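You operate a simulated robot arm through the tools that you are given. There is no shell and no other tool.

Carry out the task below with a simulated robot arm. There is one attempt and no reset: what you move stays moved.

Task
Switch off the orange and purple ports and put the blue and yellow data sticks back in the block.
Fine: switch each port off before you pull its stick.

It is judged by the outcome, as a careful person would: the job done as asked, and still so three seconds after it is handed in. It fails if anything else is knocked over, pushed out of place, dropped, spilled or broken.

Robot
A 6-joint arm with a two-finger parallel gripper, fixed in place. Base frame: the origin is on the floor under the middle of its stand, x ahead of it, y to its left, z up. Units: m, degrees, N and s.
With the tool pointing down near the work surface it reaches from about 0.26 to 0.78 m from the base axis. Its first joint turns from -166.0 to 166.0 degrees. Payload 3.43 kg.
The tool frame sits at the grasp point between the pads (the TCP): z along the fingers, y along the line on which they close. The tips reach 0.034 m beyond it. Largest opening 0.128 m; finger width 0.024, thickness 0.012; the body of the gripper, 0.048 by 0.13 m, starts 0.096 m behind the TCP.
Orientation is that of the tool frame in the base frame, as a unit quaternion [w, x, y, z]. With the fingers straight down and closing along the base's y, the tool's x points along the base's -x, its y along +y and its z along -z.

Tools
- The arm moves only by the tool play_rows. Its argument "motion" is a list of rows, each a list of 3 entries, a list of its own where there are three numbers: the opening, from 0 (shut) to 1 (fully open), then the shift along the tool's x, y, z in units of 200 mm (1.0 is 200 mm), then the turn, a rotation vector about the tool's x, y, z in units of 45 degrees (1.0 is 45 degrees). In form: [[hand, [tx, ty, tz], [rx, ry, rz]], ...]. A call has 1 to 20 rows; each row is the pose to reach, as a shift and turn from the pose commanded when the call began, along the tool's axes at that moment. A call with a number of a shift or a turn outside -1 to 1 is refused whole. Rows are played at 5 a second. More than 0.05 m and 8.6 degrees between two rows, or a gripper value outside its range, and nothing of the call is played. A pose out of reach is approached as far as the arm can. The call stops where the force on the tool passes 90 N (or 10 N more than at its start, if that is more) or the arm is blocked; 0.2 s more then pass. The fingers move at their own pace (about 0.045 m/s each) and stop on an object; they squeeze with about 26 N. The grip force told is the motor's: it shows also when the fingers shut on nothing. Time passes only in rows, and 0.2 s behind the last, so rows that repeat a pose let the fingers close. The reply holds the time, the measured pose of the TCP, the force on the tool along the base axes, the opening and the grip force, in the units named above and with some noise, with the torque about the TCP (base axes, N m) and any sound that the robot's microphone picked up, and new pictures: "views" is both (left out), scene, wrist or none.
- Cameras (640 x 400 px; columns grow to the right, rows downward): "scene" is fixed at [0.05, 0.5011, 1.5079]; the picture's right is [-0.70, -0.72, 0.00], its down [-0.41, 0.40, -0.82] and it looks along [0.59, -0.57, -0.57] (base axes); focal length 342 px, centre (320, 200). "wrist" rides on the gripper at [0.076, -0.011, -0.16] in the tool frame; the picture's right is [0.15, 0.99, 0.00], its down [-0.88, 0.13, -0.46] and it looks along [-0.45, 0.07, 0.89] (tool axes); focal length 234 px, centre (320, 200). There is no depth. A picture from a camera that has moved, and an enlarged one, comes with that camera's place and axes in the base frame and with its lens.
- inspect(camera, box): a new picture of the part [left, top, right, bottom] of that camera's present view, enlarged. It takes no simulated time.
- hand_in(): hands the job in; it is judged then, once.

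Places have to be worked out from the pictures, the camera data and where the tool is seen. Open the gripper and draw the arm clear of the work before you hand the job in, unless the task says otherwise.

The tools are called after "Emit:" as a command line: name --argument value ..., lists and objects as JSON in quotes. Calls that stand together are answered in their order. play_rows: Moves the arm, as the interface text tells. Its arguments: {"type":"object","properties":{"motion":{"type":"array"},"views":{"type":"string","enum":["both","scene","wrist","none"]}},"required":["motion"]} The other tools are called the same way: inspect (camera, box) takes an enlarged picture of a part of a camera's view; hand_in () hands the job in.

At the start:

```text
clock: 0.0
tool_pos: [0.3532, 0.1375, 1.2909]
tcp_rot: [0.002, 0.0, 1.0, 0.0]
contact_force: [0.2, -0.2, 0.7]
torque: [-0.03, -0.01, -0.03]
width: 0.1283
finger_force: 0.0
```

scene: 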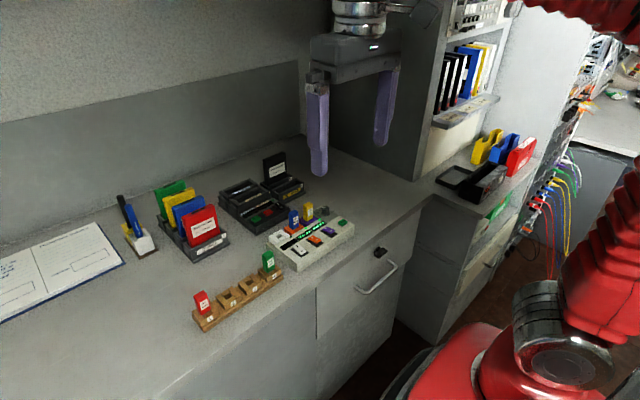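
wrist: 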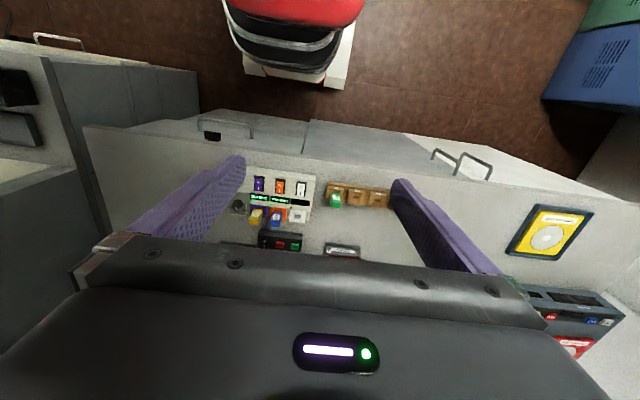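

I'll take enlarged looks at the hub and the block first, to see the switches, sticks and labels.

Emit:
inspect --camera "scene" --box '[250, 190, 370, 280]'

Emit:
inspect --camera "scene" --box '[180, 240, 300, 340]'

Emit:
inspect --camera "wrist" --box '[220, 160, 400, 270]'

```text
4.44 times, centred on (310, 235) of scene
camera zoom: at [0.05, 0.5011, 1.5079], right [-0.7, -0.72, 0.0], down [-0.41, 0.4, -0.82], along [0.59, -0.57, -0.57], focal length 1519 px, centre (364, 44)
```

zoom: 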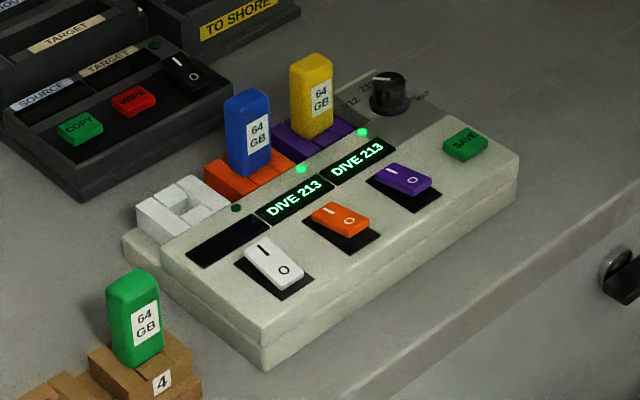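

```text
4.00 times, centred on (240, 290) of scene
camera zoom: at [0.05, 0.5011, 1.5079], right [-0.7, -0.72, 0.0], down [-0.41, 0.4, -0.82], along [0.59, -0.57, -0.57], focal length 1367 px, centre (640, -160)
```

zoom: 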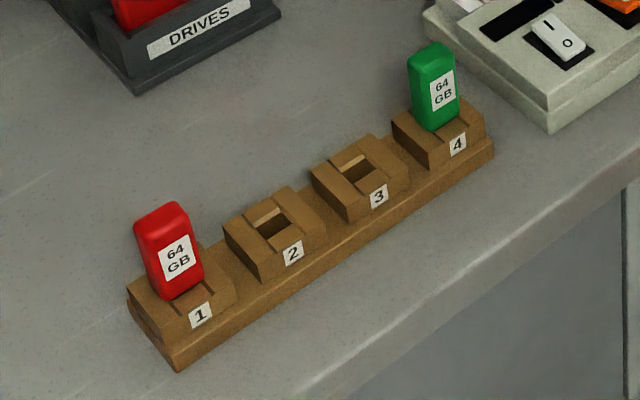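

```text
3.56 times, centred on (310, 215) of wrist
camera zoom: at [0.2762, 0.1264, 1.4506], right [-0.15, 0.99, 0.0], down [0.88, 0.13, 0.46], along [0.45, 0.07, -0.89], focal length 833 px, centre (356, 147)
```

zoom: 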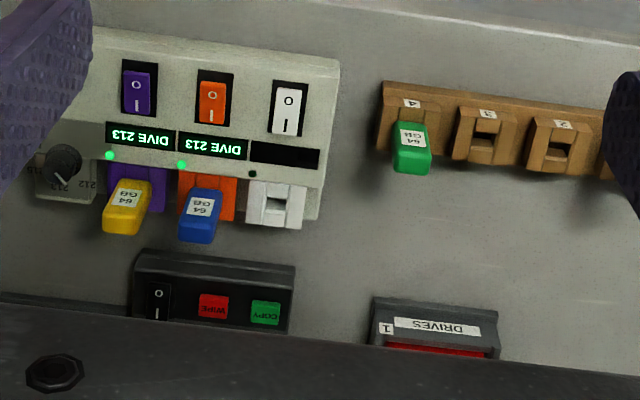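

The orange and purple ports are lit (on), and their switches' O ends face the robot. Slots 2 and 3 of the block are empty. By triangulation I put the hub switches near (0.52, 0.06, 0.93), the hub sticks near (0.595, 0.07, top 0.98) and the block near x 0.52, y 0.2–0.38. I'll bring the wrist camera closer, staying well above everything.

Emit:
play_rows --motion '[[1, [-0.08, -0.04, 0.158], [0, 0, 0]], [1, [-0.16, -0.08, 0.316], [0, 0, 0]], [1, [-0.24, -0.12, 0.475], [0, 0, 0]], [1, [-0.32, -0.16, 0.633], [0, 0, 0]], [1, [-0.4, -0.2, 0.79], [0, 0, 0]], [1, [-0.485, -0.24, 0.95], [0, 0, 0]], [1, [-0.485, -0.24, 0.95], [0, 0, 0]]]'

```text
clock: 1.6
tool_pos: [0.4508, 0.0899, 1.1023]
tcp_rot: [0.002, 0.0, 1.0, 0.001]
contact_force: [0.5, -0.4, -0.3]
torque: [0.01, -0.03, -0.02]
width: 0.1281
finger_force: 0.1
camera wrist: at [0.3728, 0.0789, 1.2618], right [-0.15, 0.99, 0.0], down [0.88, 0.13, 0.46], along [0.45, 0.07, -0.89], focal length 234 px, centre (320, 200)
```

scene: 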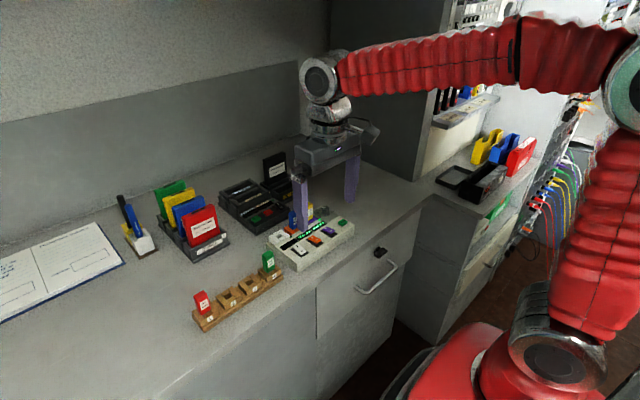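
wrist: 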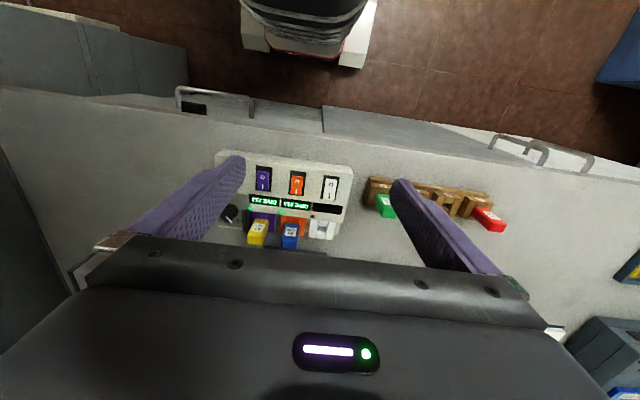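

The view is clear; I'll enlarge the hub and block from here.

Emit:
inspect --camera "wrist" --box '[210, 145, 370, 255]'

Emit:
inspect --camera "wrist" --box '[350, 160, 520, 250]'

```text
3.64 times, centred on (290, 200) of wrist
camera zoom: at [0.3728, 0.0789, 1.2618], right [-0.15, 0.99, 0.0], down [0.88, 0.13, 0.46], along [0.45, 0.07, -0.89], focal length 852 px, centre (429, 200)
```

zoom: 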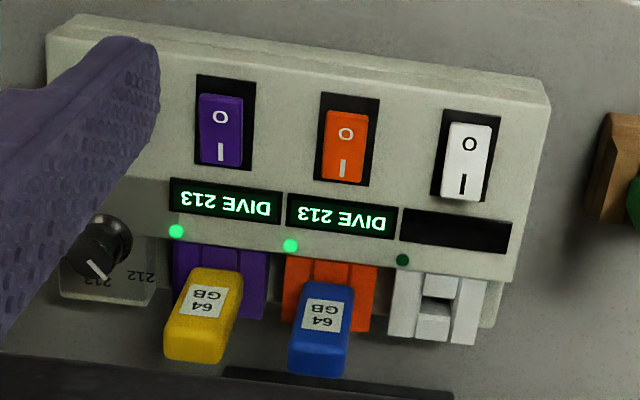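

```text
3.76 times, centred on (435, 205) of wrist
camera zoom: at [0.3728, 0.0789, 1.2618], right [-0.15, 0.99, 0.0], down [0.88, 0.13, 0.46], along [0.45, 0.07, -0.89], focal length 882 px, centre (-113, 181)
```

zoom: 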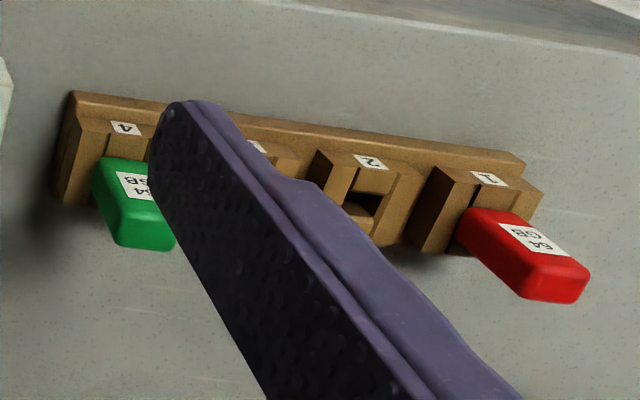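

The two wrist views and the scene view agree. The hub and block lie almost square to the base axes. The orange switch centre is about (0.517, 0.066, 0.943), with its raised O end at x≈0.50. Next I shut the fingers and tilt the tool 20° back, so one fingertip edge leads, and hover above the orange O end.

Emit:
play_rows --motion '[[0, [-0.05, -0.02, 0.0], [0, 0, 0]], [0, [-0.1, -0.05, 0.0], [0, -0.11, 0]], [0, [-0.15, -0.08, 0.05], [0, -0.22, 0]], [0, [-0.2, -0.1, 0.1], [0, -0.33, 0]], [0, [-0.265, -0.12, 0.15], [0, -0.444, 0]], [0, [-0.265, -0.12, 0.25], [0, -0.444, 0]], [0, [-0.265, -0.12, 0.33], [0, -0.444, 0]], [0, [-0.265, -0.12, 0.41], [0, -0.444, 0]], [0, [-0.265, -0.12, 0.41], [0, -0.444, 0]], [0, [-0.265, -0.12, 0.41], [0, -0.444, 0]]]'

```text
clock: 3.8
tool_pos: [0.5046, 0.0671, 1.0182]
tcp_rot: [0.174, 0.0, 0.985, 0.0]
contact_force: [-0.1, -0.2, 0.6]
torque: [0.0, 0.01, -0.02]
width: 0.0
finger_force: 26.3
camera wrist: at [0.377, 0.0553, 1.1435], right [-0.14, 0.99, -0.05], down [0.67, 0.13, 0.73], along [0.73, 0.07, -0.68], focal length 234 px, centre (320, 200)
```

scene: 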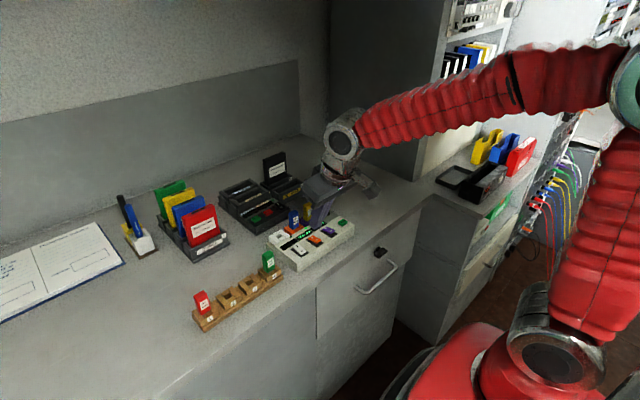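
wrist: 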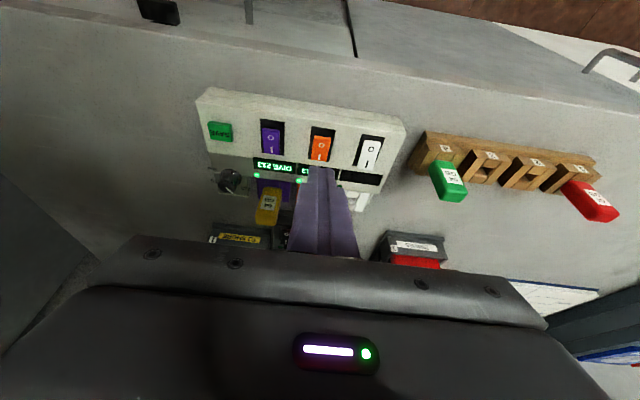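

The tool is tilted and hovering above the orange switch. I'll enlarge both views to check the lateral alignment before I lower it.

Emit:
inspect --camera "wrist" --box '[190, 80, 420, 224]'

Emit:
inspect --camera "scene" --box '[260, 190, 360, 270]'

```text
2.78 times, centred on (305, 152) of wrist
camera zoom: at [0.377, 0.0553, 1.1435], right [-0.14, 0.99, -0.05], down [0.67, 0.13, 0.73], along [0.73, 0.07, -0.68], focal length 650 px, centre (362, 333)
```

zoom: 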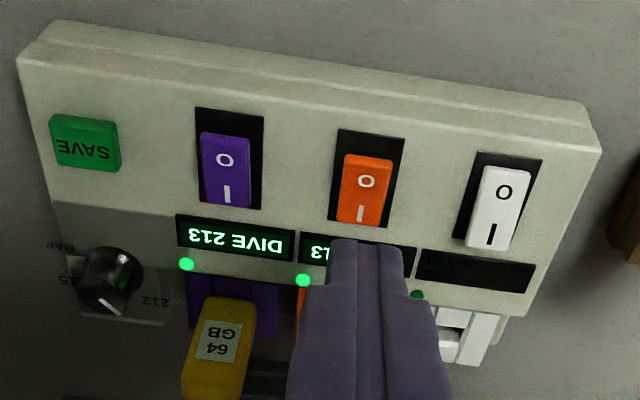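

```text
5.00 times, centred on (310, 230) of scene
camera zoom: at [0.05, 0.5011, 1.5079], right [-0.7, -0.72, 0.0], down [-0.41, 0.4, -0.82], along [0.59, -0.57, -0.57], focal length 1709 px, centre (370, 50)
```

zoom: 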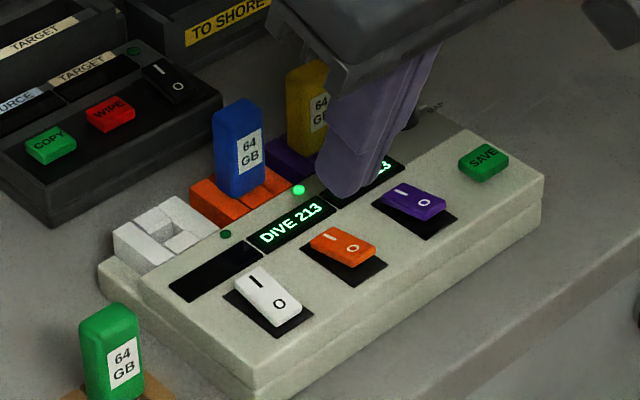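

The fingertip edge sits at y≈0.067 and the orange rocker at y≈0.066, with its O end at x≈0.50. I'll come down to just above the expected contact height.

Emit:
play_rows --motion '[[0, [0.03, -0.005, 0.07], [0, 0, 0]], [0, [0.058, -0.005, 0.1385], [0, 0, 0]], [0, [0.058, -0.005, 0.1385], [0, 0, 0]]]'

```text
clock: 4.6
tool_pos: [0.5023, 0.0664, 0.9904]
tcp_rot: [0.175, 0.0, 0.985, 0.0]
contact_force: [0.6, 0.2, -1.0]
torque: [-0.01, -0.02, -0.05]
width: 0.0
finger_force: 26.6
camera wrist: at [0.3756, 0.0549, 1.1138], right [-0.14, 0.99, -0.05], down [0.67, 0.13, 0.73], along [0.73, 0.07, -0.68], focal length 234 px, centre (320, 200)
```

scene: 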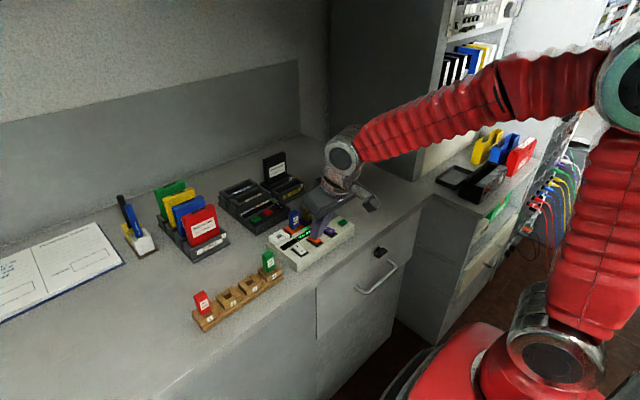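
wrist: 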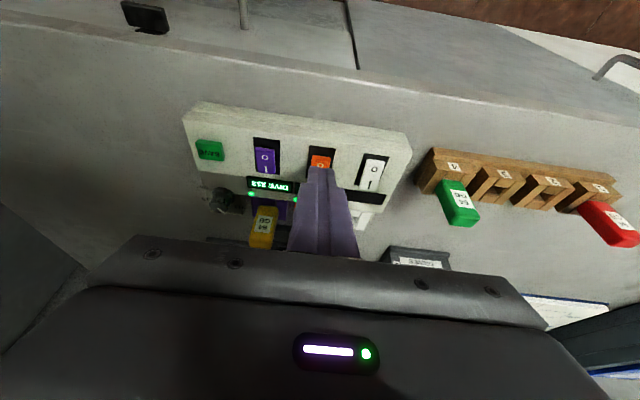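

The edge is now at about z 0.954, with no contact force. I'll check the contact spot in an enlarged view.

Emit:
inspect --camera "wrist" --box '[240, 110, 400, 210]'

Emit:
inspect --camera "scene" --box '[270, 195, 360, 265]'

```text
4.00 times, centred on (320, 160) of wrist
camera zoom: at [0.3756, 0.0549, 1.1138], right [-0.14, 0.99, -0.05], down [0.67, 0.13, 0.73], along [0.73, 0.07, -0.68], focal length 937 px, centre (320, 360)
```

zoom: 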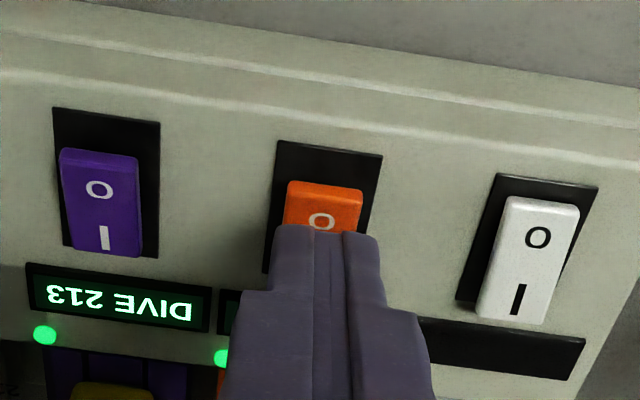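

```text
5.71 times, centred on (315, 230) of scene
camera zoom: at [0.05, 0.5011, 1.5079], right [-0.7, -0.72, 0.0], down [-0.41, 0.4, -0.82], along [0.59, -0.57, -0.57], focal length 1953 px, centre (349, 29)
```

zoom: 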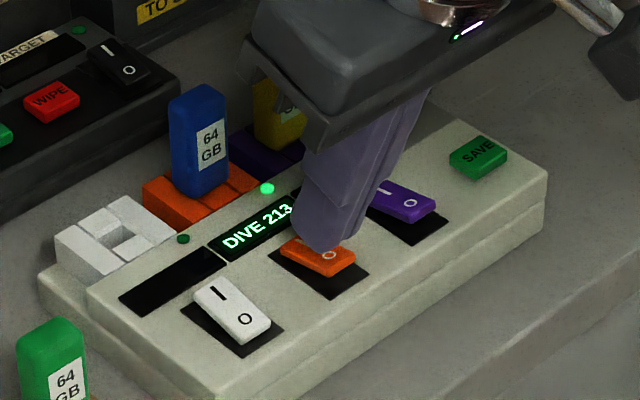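

The edge will land on the O half; I'd like a bit more leverage, so I shift 3 mm towards the O end. Then I press down in small steps while watching the force.

Emit:
play_rows --motion '[[0, [0.0141, -0.002, -0.005], [0, 0, 0]], [0, [0.021, -0.002, 0.0137], [0, 0, 0]], [0, [0.0244, -0.002, 0.0231], [0, 0, 0]], [0, [0.0278, -0.002, 0.0325], [0, 0, 0]], [0, [0.0312, -0.002, 0.0419], [0, 0, 0]]]' --views "both"

Emit:
inspect --camera "scene" --box '[270, 195, 360, 265]'

Emit:
inspect --camera "wrist" --box '[240, 110, 400, 210]'

```text
clock: 5.8
tool_pos: [0.5008, 0.0651, 0.9809]
tcp_rot: [0.174, -0.001, 0.985, 0.001]
contact_force: [0.0, 0.0, 0.9]
torque: [0.02, 0.0, -0.01]
width: 0.0
finger_force: 25.5
camera wrist: at [0.3731, 0.054, 1.1046], right [-0.14, 0.99, -0.05], down [0.67, 0.13, 0.73], along [0.73, 0.07, -0.68], focal length 234 px, centre (320, 200)
```

scene: 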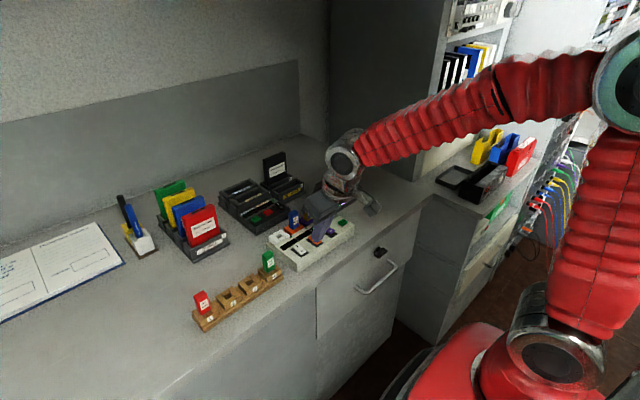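
wrist: 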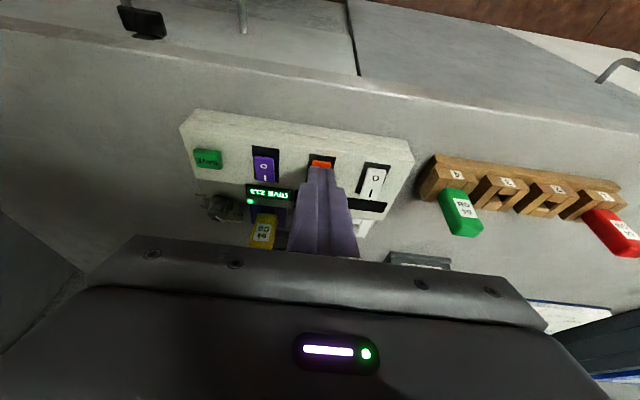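

```text
5.71 times, centred on (315, 230) of scene
camera zoom: at [0.05, 0.5011, 1.5079], right [-0.7, -0.72, 0.0], down [-0.41, 0.4, -0.82], along [0.59, -0.57, -0.57], focal length 1953 px, centre (349, 29)
```

zoom: 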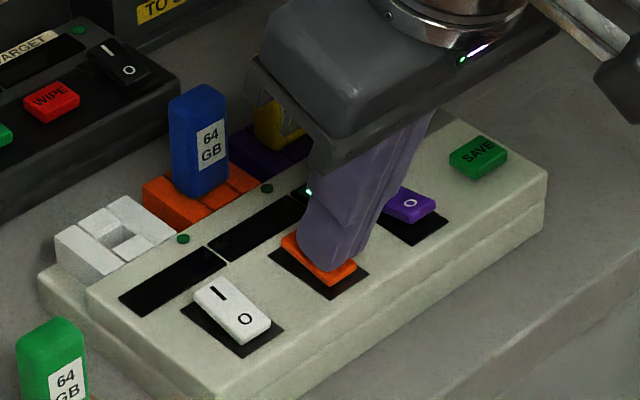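

```text
4.00 times, centred on (320, 160) of wrist
camera zoom: at [0.3731, 0.054, 1.1046], right [-0.14, 0.99, -0.05], down [0.67, 0.13, 0.73], along [0.73, 0.07, -0.68], focal length 937 px, centre (320, 360)
```

zoom: 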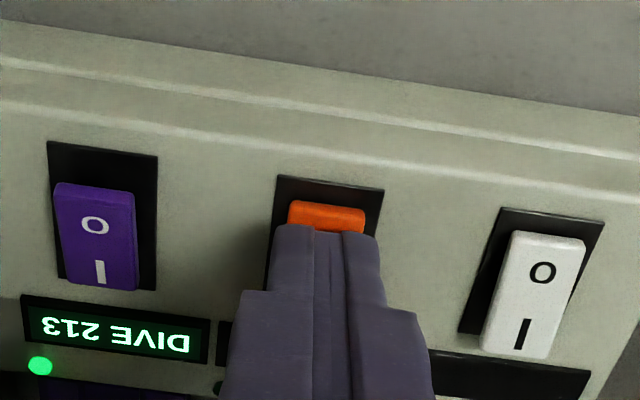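

The orange display and its LED have gone dark and the rocker sits at O, so orange is off. I'll lift straight up, move 50.5 mm in −y and hover over the purple O end.

Emit:
play_rows --motion '[[0, [-0.026, 0, -0.07], [0, 0, 0]], [0, [-0.051, 0, -0.141], [0, 0, 0]], [0, [-0.051, -0.125, -0.141], [0, 0, 0]], [0, [-0.051, -0.25, -0.141], [0, 0, 0]], [0, [-0.034, -0.25, -0.092], [0, 0, 0]], [0, [-0.019, -0.25, -0.045], [0, 0, 0]], [0, [-0.019, -0.25, -0.045], [0, 0, 0]]]'

Emit:
inspect --camera "scene" --box '[270, 195, 360, 265]'

Emit:
inspect --camera "wrist" --box '[240, 110, 400, 210]'

```text
clock: 7.4
tool_pos: [0.5007, 0.0146, 0.9903]
tcp_rot: [0.174, -0.001, 0.985, 0.0]
contact_force: [0.5, -0.1, 0.4]
torque: [0.0, 0.03, 0.01]
width: 0.0
finger_force: 26.0
camera wrist: at [0.374, 0.0035, 1.1136], right [-0.14, 0.99, -0.05], down [0.67, 0.13, 0.73], along [0.73, 0.07, -0.68], focal length 234 px, centre (320, 200)
```

scene: 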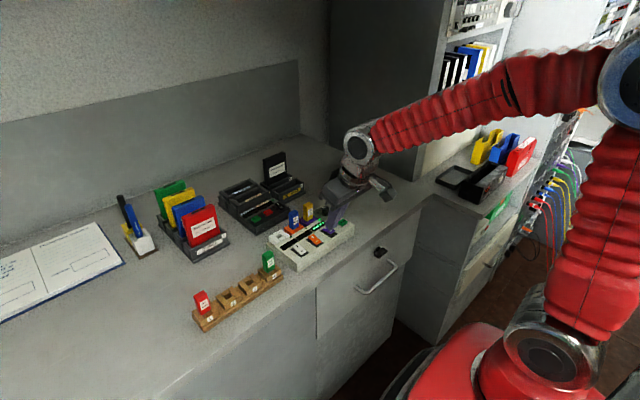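
wrist: 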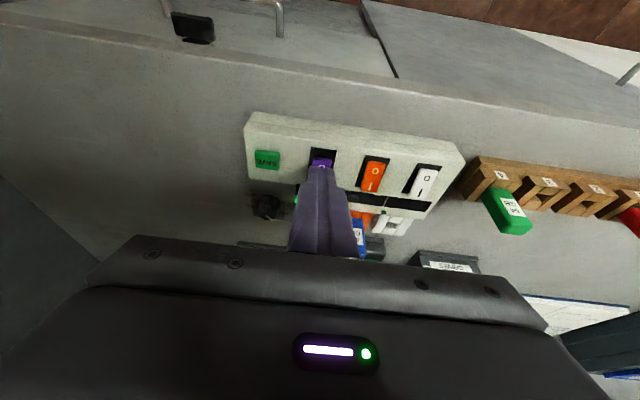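

```text
5.71 times, centred on (315, 230) of scene
camera zoom: at [0.05, 0.5011, 1.5079], right [-0.7, -0.72, 0.0], down [-0.41, 0.4, -0.82], along [0.59, -0.57, -0.57], focal length 1953 px, centre (349, 29)
```

zoom: 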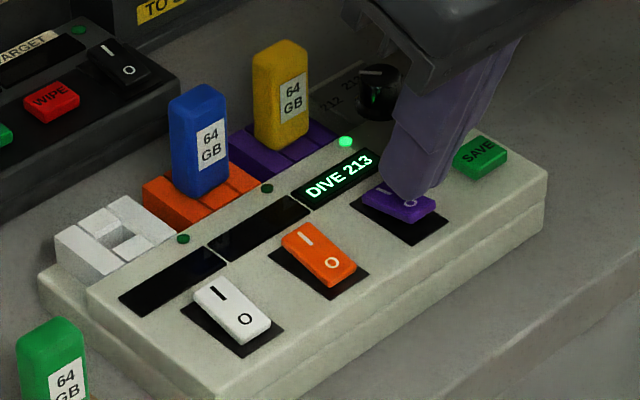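

```text
4.00 times, centred on (320, 160) of wrist
camera zoom: at [0.374, 0.0035, 1.1136], right [-0.14, 0.99, -0.05], down [0.67, 0.13, 0.73], along [0.73, 0.07, -0.68], focal length 937 px, centre (320, 360)
```

zoom: 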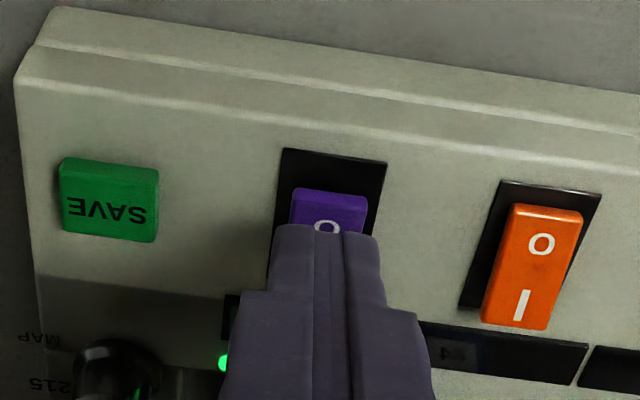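

Orange is clearly at O. The tip is lined up on the purple O end, and the SAVE button is well to the side. I'll press down about 10 mm in small steps.

Emit:
play_rows --motion '[[0, [0.0068, 0, 0.0188], [0, 0, 0]], [0, [0.0103, 0, 0.0282], [0, 0, 0]], [0, [0.0137, 0, 0.0376], [0, 0, 0]], [0, [0.0171, 0, 0.047], [0, 0, 0]]]'

Emit:
inspect --camera "scene" --box '[270, 195, 360, 265]'

```text
clock: 8.4
tool_pos: [0.5004, 0.0138, 0.9794]
tcp_rot: [0.176, 0.0, 0.984, 0.0]
contact_force: [0.2, -0.4, -0.5]
torque: [-0.01, -0.02, 0.02]
width: 0.0
finger_force: 25.7
camera wrist: at [0.373, 0.0028, 1.1037], right [-0.14, 0.99, -0.05], down [0.67, 0.13, 0.73], along [0.73, 0.07, -0.68], focal length 234 px, centre (320, 200)
```

scene: 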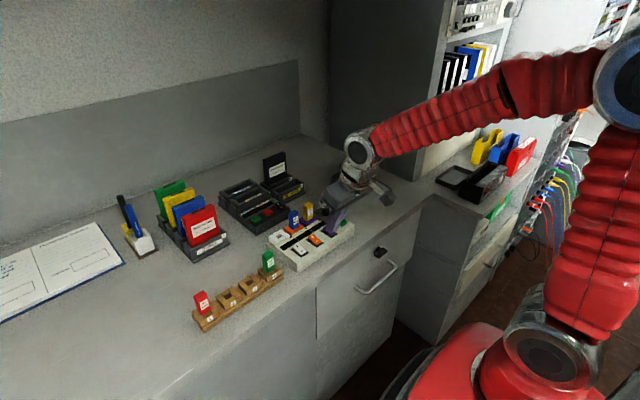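
wrist: 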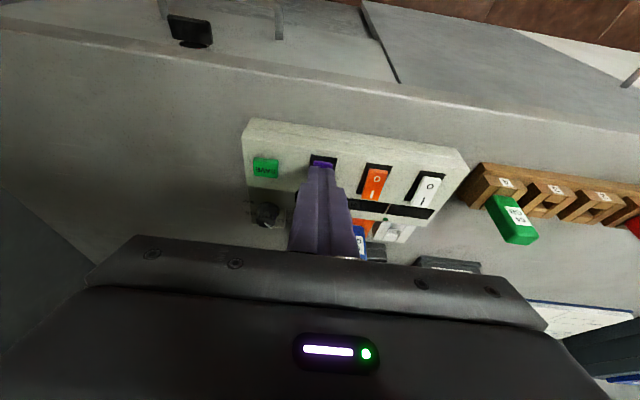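

```text
5.71 times, centred on (315, 230) of scene
camera zoom: at [0.05, 0.5011, 1.5079], right [-0.7, -0.72, 0.0], down [-0.41, 0.4, -0.82], along [0.59, -0.57, -0.57], focal length 1953 px, centre (349, 29)
```

zoom: 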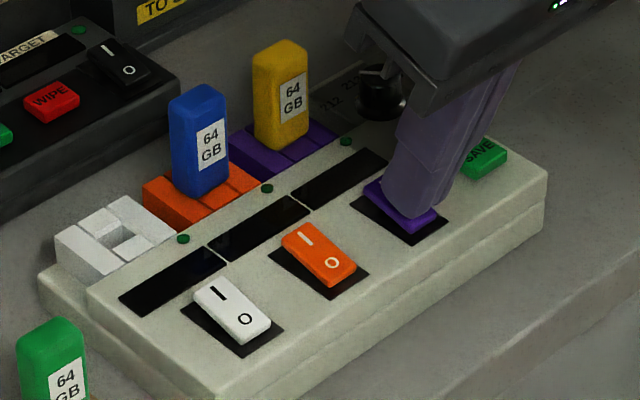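

Both displays and LEDs are dark, so orange and purple are off. I'll lift clear, bring the tool back to vertical and open the hand, to look at the sticks from closer up.

Emit:
play_rows --motion '[[0, [-0.0684, 0, -0.188], [0, 0, 0]], [0, [-0.137, 0, -0.376], [0, 0, 0]], [0, [-0.205, 0, -0.564], [0, 0, 0]], [0.3, [-0.064, 0.075, -0.615], [0, 0.11, 0]], [0.6, [0.077, 0.15, -0.667], [0, 0.222, 0]], [0.8, [0.077, 0.15, -0.667], [0, 0.333, 0]], [1, [0.077, 0.15, -0.667], [0, 0.444, 0]], [1, [0.077, 0.15, -0.667], [0, 0.444, 0]], [1, [0.077, 0.15, -0.667], [0, 0.444, 0]], [1, [0.077, 0.15, -0.667], [0, 0.444, 0]], [1, [0.077, 0.15, -0.667], [0, 0.444, 0]]]'

Emit:
inspect --camera "scene" --box '[270, 195, 360, 265]'

Emit:
inspect --camera "wrist" --box '[200, 130, 400, 255]'

```text
clock: 10.8
tool_pos: [0.4399, 0.0445, 1.0983]
tcp_rot: [0.001, 0.0, 1.0, 0.0]
contact_force: [0.1, -0.5, 0.4]
torque: [0.02, -0.02, 0.01]
width: 0.1281
finger_force: 0.0
camera wrist: at [0.3625, 0.0333, 1.2582], right [-0.15, 0.99, 0.0], down [0.88, 0.13, 0.46], along [0.45, 0.07, -0.89], focal length 234 px, centre (320, 200)
```

scene: 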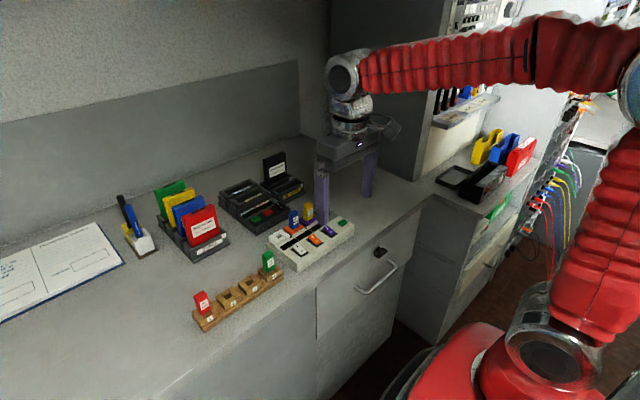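
wrist: 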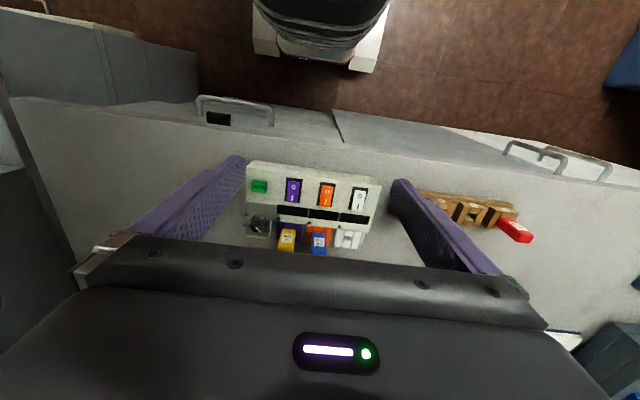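

```text
5.71 times, centred on (315, 230) of scene
camera zoom: at [0.05, 0.5011, 1.5079], right [-0.7, -0.72, 0.0], down [-0.41, 0.4, -0.82], along [0.59, -0.57, -0.57], focal length 1953 px, centre (349, 29)
```

zoom: 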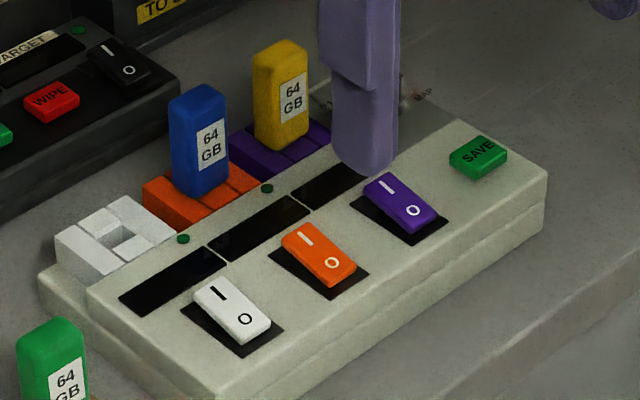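

```text
3.20 times, centred on (300, 192) of wrist
camera zoom: at [0.3625, 0.0333, 1.2582], right [-0.15, 0.99, 0.0], down [0.88, 0.13, 0.46], along [0.45, 0.07, -0.89], focal length 749 px, centre (384, 224)
```

zoom: 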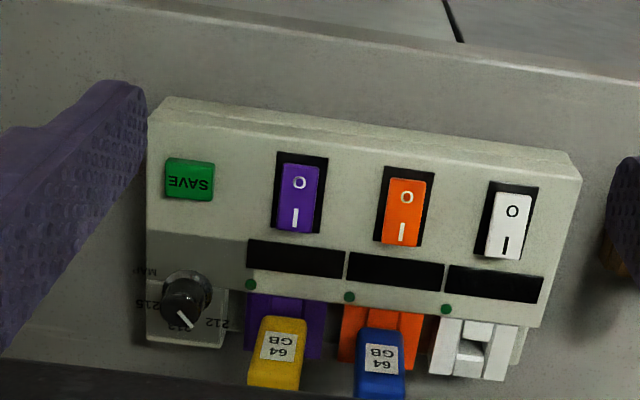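

Both rockers read O. Now I'll move the open hand above the blue stick (about (0.592, 0.067), top about 0.988), staying clear above it, to measure the alignment.

Emit:
play_rows --motion '[[1, [-0.2, 0.03, 0.0], [0, 0, 0]], [1, [-0.4, 0.06, 0.0], [0, 0, 0]], [1, [-0.6, 0.09, 0.0], [0, 0, 0]], [1, [-0.75, 0.11, 0.05], [0, 0, 0]], [1, [-0.75, 0.11, 0.19], [0, 0, 0]], [1, [-0.75, 0.11, 0.19], [0, 0, 0]]]'

Emit:
inspect --camera "wrist" --box '[220, 100, 420, 225]'

Emit:
inspect --camera "scene" --box '[260, 180, 350, 250]'

```text
clock: 12.2
tool_pos: [0.5907, 0.0657, 1.0635]
tcp_rot: [0.001, -0.001, 1.0, 0.0]
contact_force: [-0.1, 0.6, -0.3]
torque: [-0.01, -0.02, -0.01]
width: 0.1281
finger_force: 0.2
camera wrist: at [0.5136, 0.0553, 1.2225], right [-0.15, 0.99, 0.0], down [0.88, 0.13, 0.46], along [0.45, 0.07, -0.89], focal length 234 px, centre (320, 200)
```

scene: 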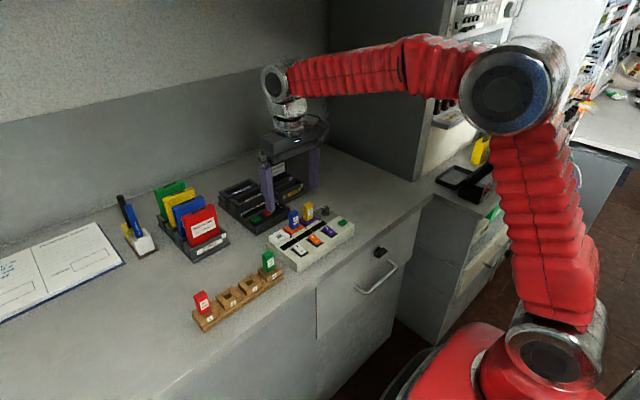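
wrist: 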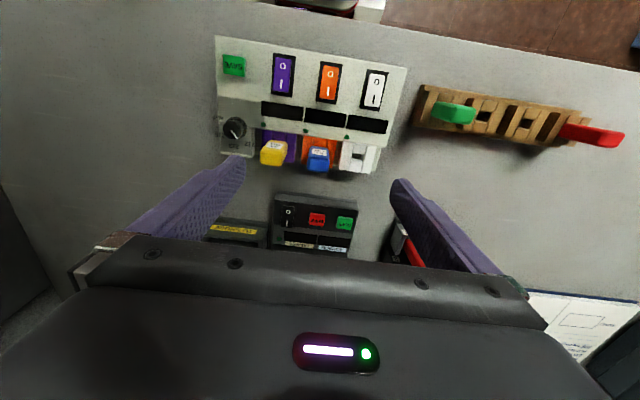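

```text
3.20 times, centred on (320, 162) of wrist
camera zoom: at [0.5136, 0.0553, 1.2225], right [-0.15, 0.99, 0.0], down [0.88, 0.13, 0.46], along [0.45, 0.07, -0.89], focal length 749 px, centre (320, 320)
```

zoom: 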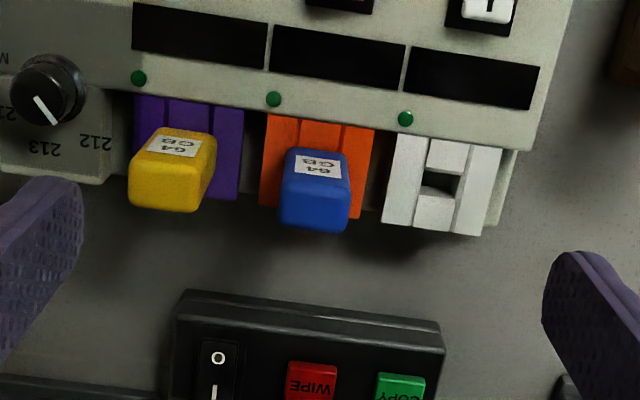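

```text
5.71 times, centred on (305, 215) of scene
camera zoom: at [0.05, 0.5011, 1.5079], right [-0.7, -0.72, 0.0], down [-0.41, 0.4, -0.82], along [0.59, -0.57, -0.57], focal length 1953 px, centre (406, 114)
```

zoom: 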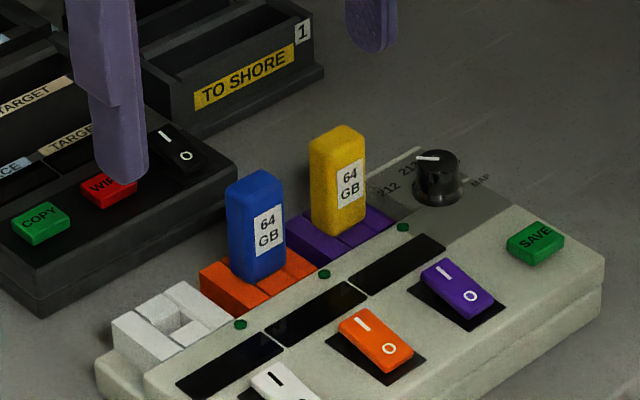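

The blue stick measures (0.593, 0.066), top ≈0.987, and its body meets the socket at about 0.936. It is square to the hand, and yellow is about 49 mm away. I'll narrow the hand to about 38 mm at this height, lower a little and check the finger gaps before I straddle the stick.

Emit:
play_rows --motion '[[0.3, [-0.009, -0.002, 0.0], [0, 0, 0]], [0.3, [-0.009, -0.002, 0.0], [0, 0, 0]], [0.3, [-0.009, -0.002, 0.0], [0, 0, 0]], [0.3, [-0.009, -0.002, 0.05], [0, 0, 0]], [0.3, [-0.009, -0.002, 0.1], [0, 0, 0]], [0.3, [-0.009, -0.002, 0.15], [0, 0, 0]], [0.3, [-0.009, -0.002, 0.15], [0, 0, 0]]]'

Emit:
inspect --camera "wrist" --box '[240, 110, 400, 210]'

Emit:
inspect --camera "scene" --box '[260, 180, 350, 250]'

```text
clock: 13.8
tool_pos: [0.5909, 0.0657, 1.0333]
tcp_rot: [0.001, 0.001, 1.0, 0.0]
contact_force: [0.7, -0.2, 0.3]
torque: [0.04, 0.03, -0.01]
width: 0.0385
finger_force: 0.2
camera wrist: at [0.5137, 0.0548, 1.1924], right [-0.15, 0.99, 0.0], down [0.88, 0.13, 0.46], along [0.45, 0.07, -0.89], focal length 234 px, centre (320, 200)
```

scene: 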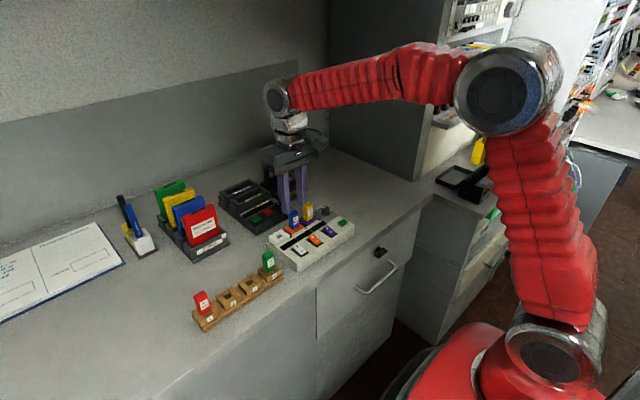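
wrist: 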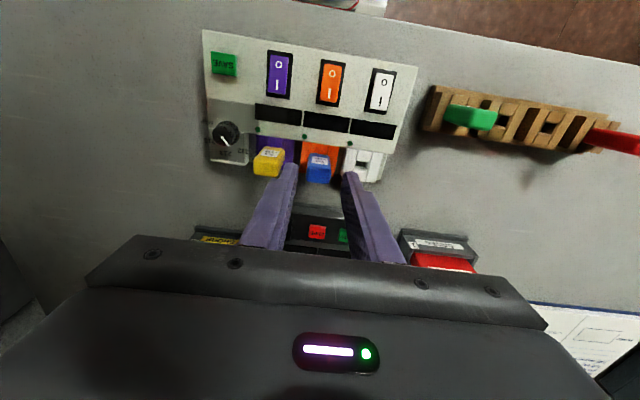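

```text
4.00 times, centred on (320, 160) of wrist
camera zoom: at [0.5137, 0.0548, 1.1924], right [-0.15, 0.99, 0.0], down [0.88, 0.13, 0.46], along [0.45, 0.07, -0.89], focal length 937 px, centre (320, 360)
```

zoom: 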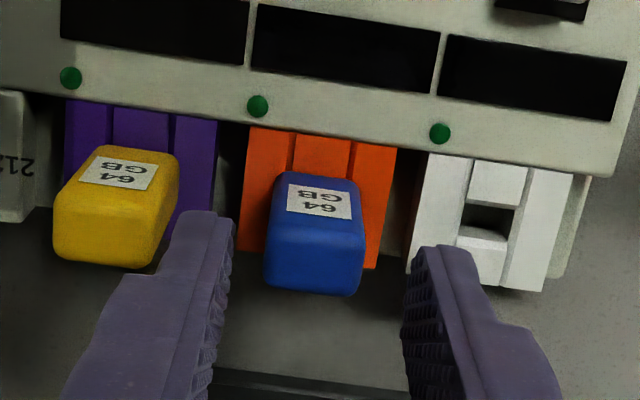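

```text
5.71 times, centred on (305, 215) of scene
camera zoom: at [0.05, 0.5011, 1.5079], right [-0.7, -0.72, 0.0], down [-0.41, 0.4, -0.82], along [0.59, -0.57, -0.57], focal length 1953 px, centre (406, 114)
```

zoom: 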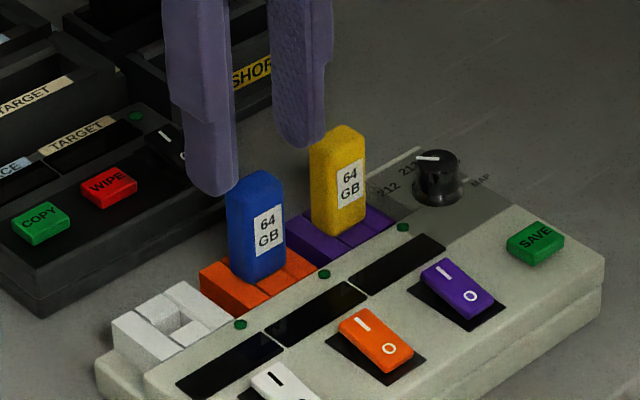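

The fingers straddle blue with clear room on both sides; blue is about 0.5 mm to −y and 1.5 mm to +x of the hand centre. I'll correct that and descend until the tips are about 10 mm above the socket.

Emit:
play_rows --motion '[[0.3, [-0.0075, -0.0025, 0.05], [0, 0, 0]], [0.3, [-0.0075, -0.0025, 0.1], [0, 0, 0]], [0.3, [-0.0075, -0.0025, 0.15], [0, 0, 0]], [0.3, [-0.0075, -0.0025, 0.2], [0, 0, 0]], [0.3, [-0.0075, -0.0025, 0.24], [0, 0, 0]], [0.3, [-0.0075, -0.0025, 0.27], [0, 0, 0]], [0.3, [-0.0075, -0.0025, 0.27], [0, 0, 0]]]'

Emit:
inspect --camera "wrist" --box '[240, 110, 400, 210]'

Emit:
inspect --camera "scene" --box '[260, 180, 350, 250]'

```text
clock: 15.4
tool_pos: [0.5939, 0.0646, 0.9788]
tcp_rot: [0.002, -0.001, 1.0, 0.001]
contact_force: [-0.1, 0.2, -0.4]
torque: [-0.01, -0.01, 0.01]
width: 0.0384
finger_force: 0.1
camera wrist: at [0.5165, 0.054, 1.1375], right [-0.15, 0.99, 0.0], down [0.88, 0.13, 0.46], along [0.45, 0.07, -0.89], focal length 234 px, centre (320, 200)
```

scene: 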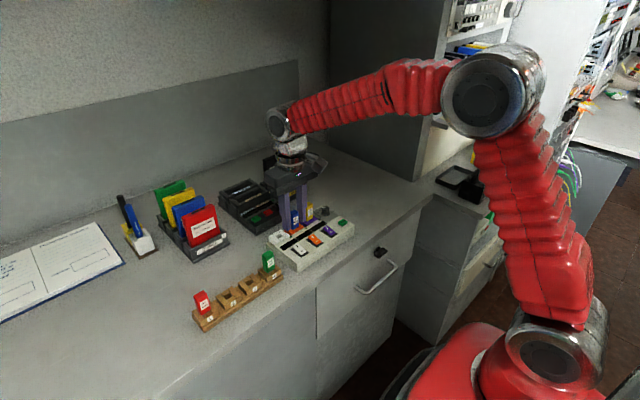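
wrist: 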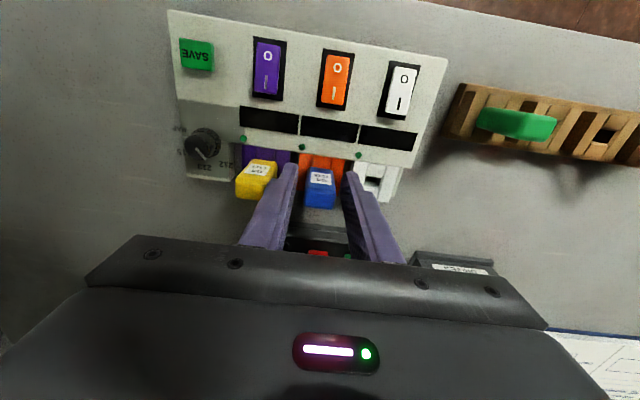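

```text
4.00 times, centred on (320, 160) of wrist
camera zoom: at [0.5165, 0.054, 1.1375], right [-0.15, 0.99, 0.0], down [0.88, 0.13, 0.46], along [0.45, 0.07, -0.89], focal length 937 px, centre (320, 360)
```

zoom: 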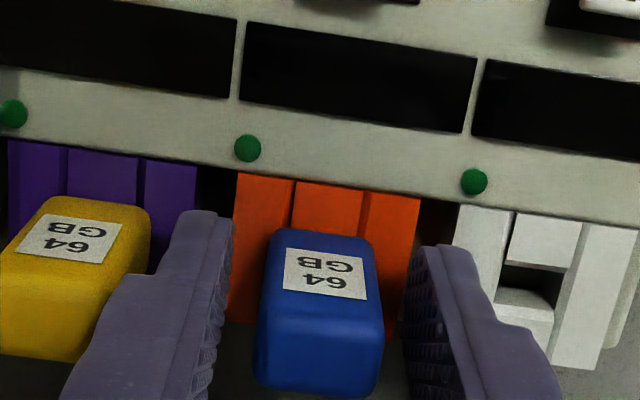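

```text
5.71 times, centred on (305, 215) of scene
camera zoom: at [0.05, 0.5011, 1.5079], right [-0.7, -0.72, 0.0], down [-0.41, 0.4, -0.82], along [0.59, -0.57, -0.57], focal length 1953 px, centre (406, 114)
```

zoom: 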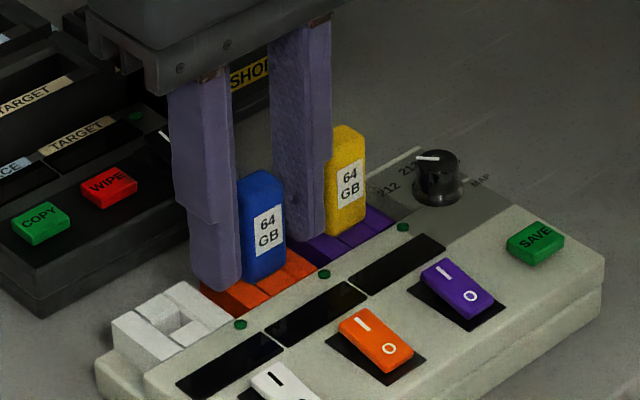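

The fingers hang evenly either side of the blue stick, within about 0.5 mm. I'll close on it now.

Emit:
play_rows --motion '[[0.3, [0, 0.002, 0], [0, 0, 0]], [0.22, [0, 0.002, 0], [0, 0, 0]], [0, [0, 0.002, 0], [0, 0, 0]], [0, [0, 0.002, 0], [0, 0, 0]], [0, [0, 0.002, 0], [0, 0, 0]]]'

Emit:
inspect --camera "wrist" --box '[240, 110, 400, 210]'

Emit:
inspect --camera "scene" --box '[260, 180, 350, 250]'

```text
clock: 16.6
tool_pos: [0.5925, 0.065, 0.9777]
tcp_rot: [0.001, 0.001, 1.0, 0.0]
contact_force: [0.2, -0.2, 0.7]
torque: [-0.01, -0.01, -0.01]
width: 0.0232
finger_force: 25.8
camera wrist: at [0.5163, 0.0548, 1.1373], right [-0.15, 0.99, 0.0], down [0.88, 0.13, 0.46], along [0.45, 0.07, -0.89], focal length 234 px, centre (320, 200)
```

scene: 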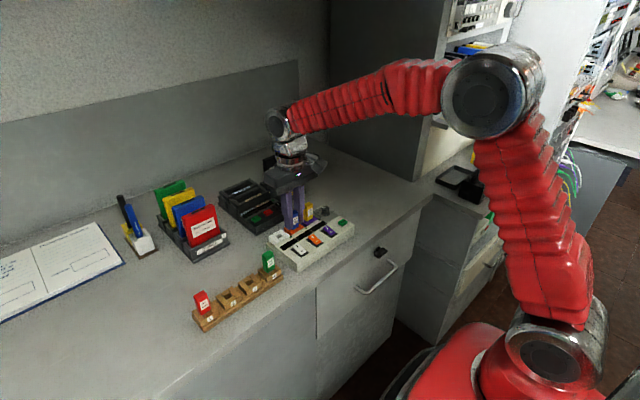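
wrist: 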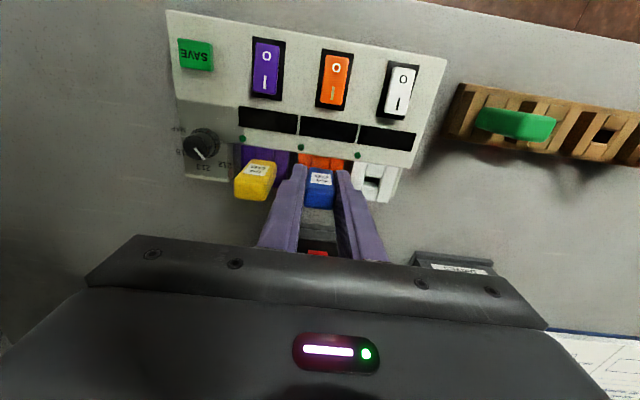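

```text
4.00 times, centred on (320, 160) of wrist
camera zoom: at [0.5163, 0.0548, 1.1373], right [-0.15, 0.99, 0.0], down [0.88, 0.13, 0.46], along [0.45, 0.07, -0.89], focal length 937 px, centre (320, 360)
```

zoom: 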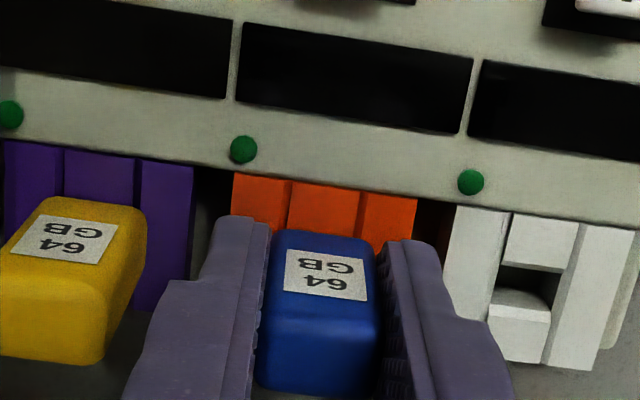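

```text
5.71 times, centred on (305, 215) of scene
camera zoom: at [0.05, 0.5011, 1.5079], right [-0.7, -0.72, 0.0], down [-0.41, 0.4, -0.82], along [0.59, -0.57, -0.57], focal length 1953 px, centre (406, 114)
```

zoom: 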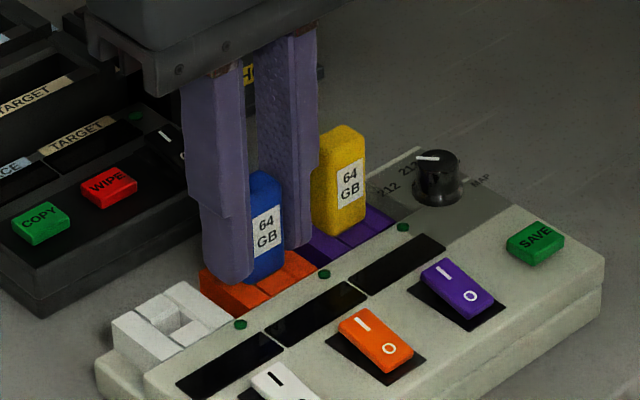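

Blue is held, with the fingers stopped at 23.2 mm. I'll pull it straight up, slowly at first, to about 0.1 m higher.

Emit:
play_rows --motion '[[0, [0, 0.002, -0.025], [0, 0, 0]], [0, [0, 0.002, -0.05], [0, 0, 0]], [0, [0, 0.002, -0.1], [0, 0, 0]], [0, [0, 0.002, -0.15], [0, 0, 0]], [0, [0, 0.002, -0.25], [0, 0, 0]], [0, [0, 0.002, -0.35], [0, 0, 0]], [0, [0, 0.002, -0.45], [0, 0, 0]], [0, [0, 0.002, -0.45], [0, 0, 0]]]'

Emit:
inspect --camera "scene" --box '[250, 160, 360, 260]'

Emit:
inspect --camera "wrist" --box '[240, 60, 500, 222]'

```text
clock: 18.4
tool_pos: [0.5924, 0.066, 1.0695]
tcp_rot: [0.002, 0.0, 1.0, -0.001]
contact_force: [-0.2, 0.2, -0.8]
torque: [-0.01, -0.01, 0.01]
width: 0.0234
finger_force: 25.9
camera wrist: at [0.5166, 0.0555, 1.2284], right [-0.15, 0.99, 0.0], down [0.88, 0.13, 0.46], along [0.45, 0.07, -0.89], focal length 234 px, centre (320, 200)
```

scene: 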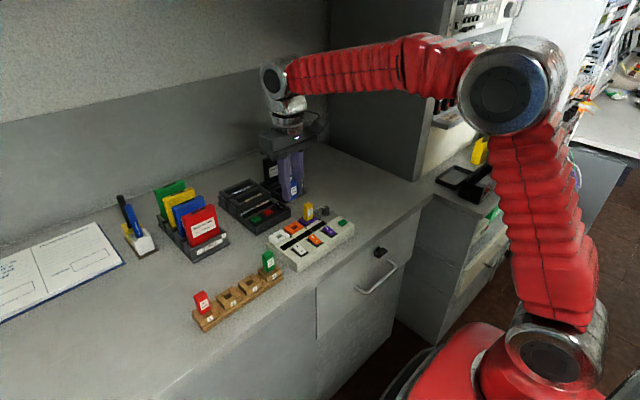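
wrist: 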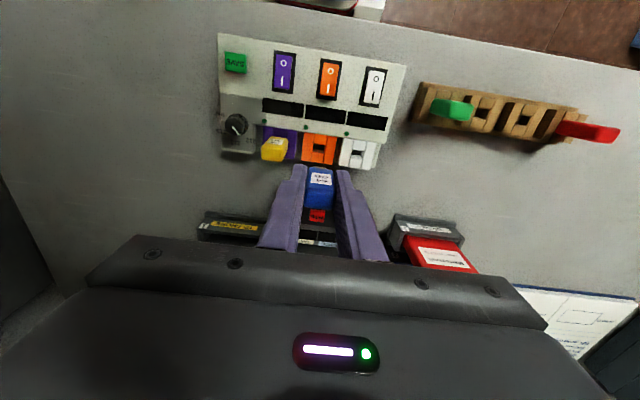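

```text
4.00 times, centred on (305, 210) of scene
camera zoom: at [0.05, 0.5011, 1.5079], right [-0.7, -0.72, 0.0], down [-0.41, 0.4, -0.82], along [0.59, -0.57, -0.57], focal length 1367 px, centre (380, 160)
```

zoom: 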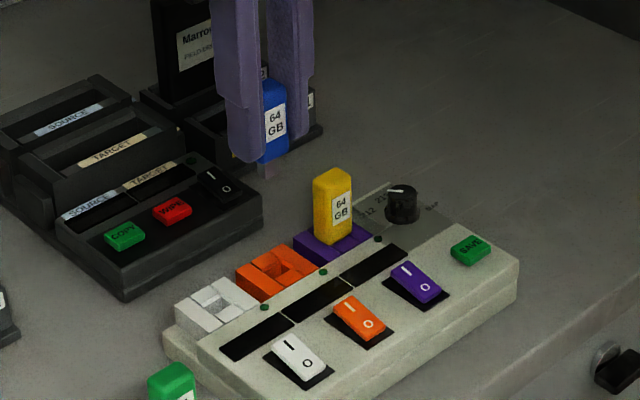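

```text
2.46 times, centred on (370, 141) of wrist
camera zoom: at [0.5166, 0.0555, 1.2284], right [-0.15, 0.99, 0.0], down [0.88, 0.13, 0.46], along [0.45, 0.07, -0.89], focal length 576 px, centre (197, 345)
```

zoom: 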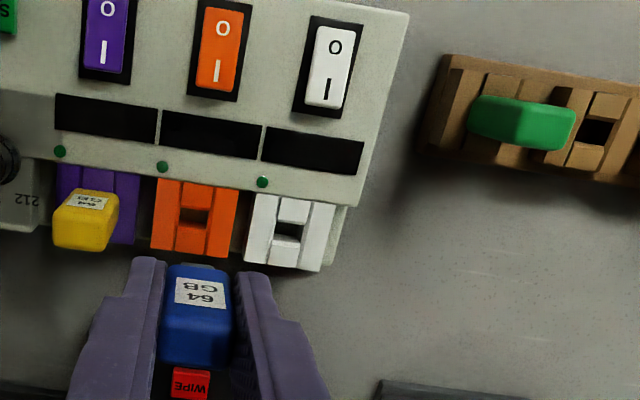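

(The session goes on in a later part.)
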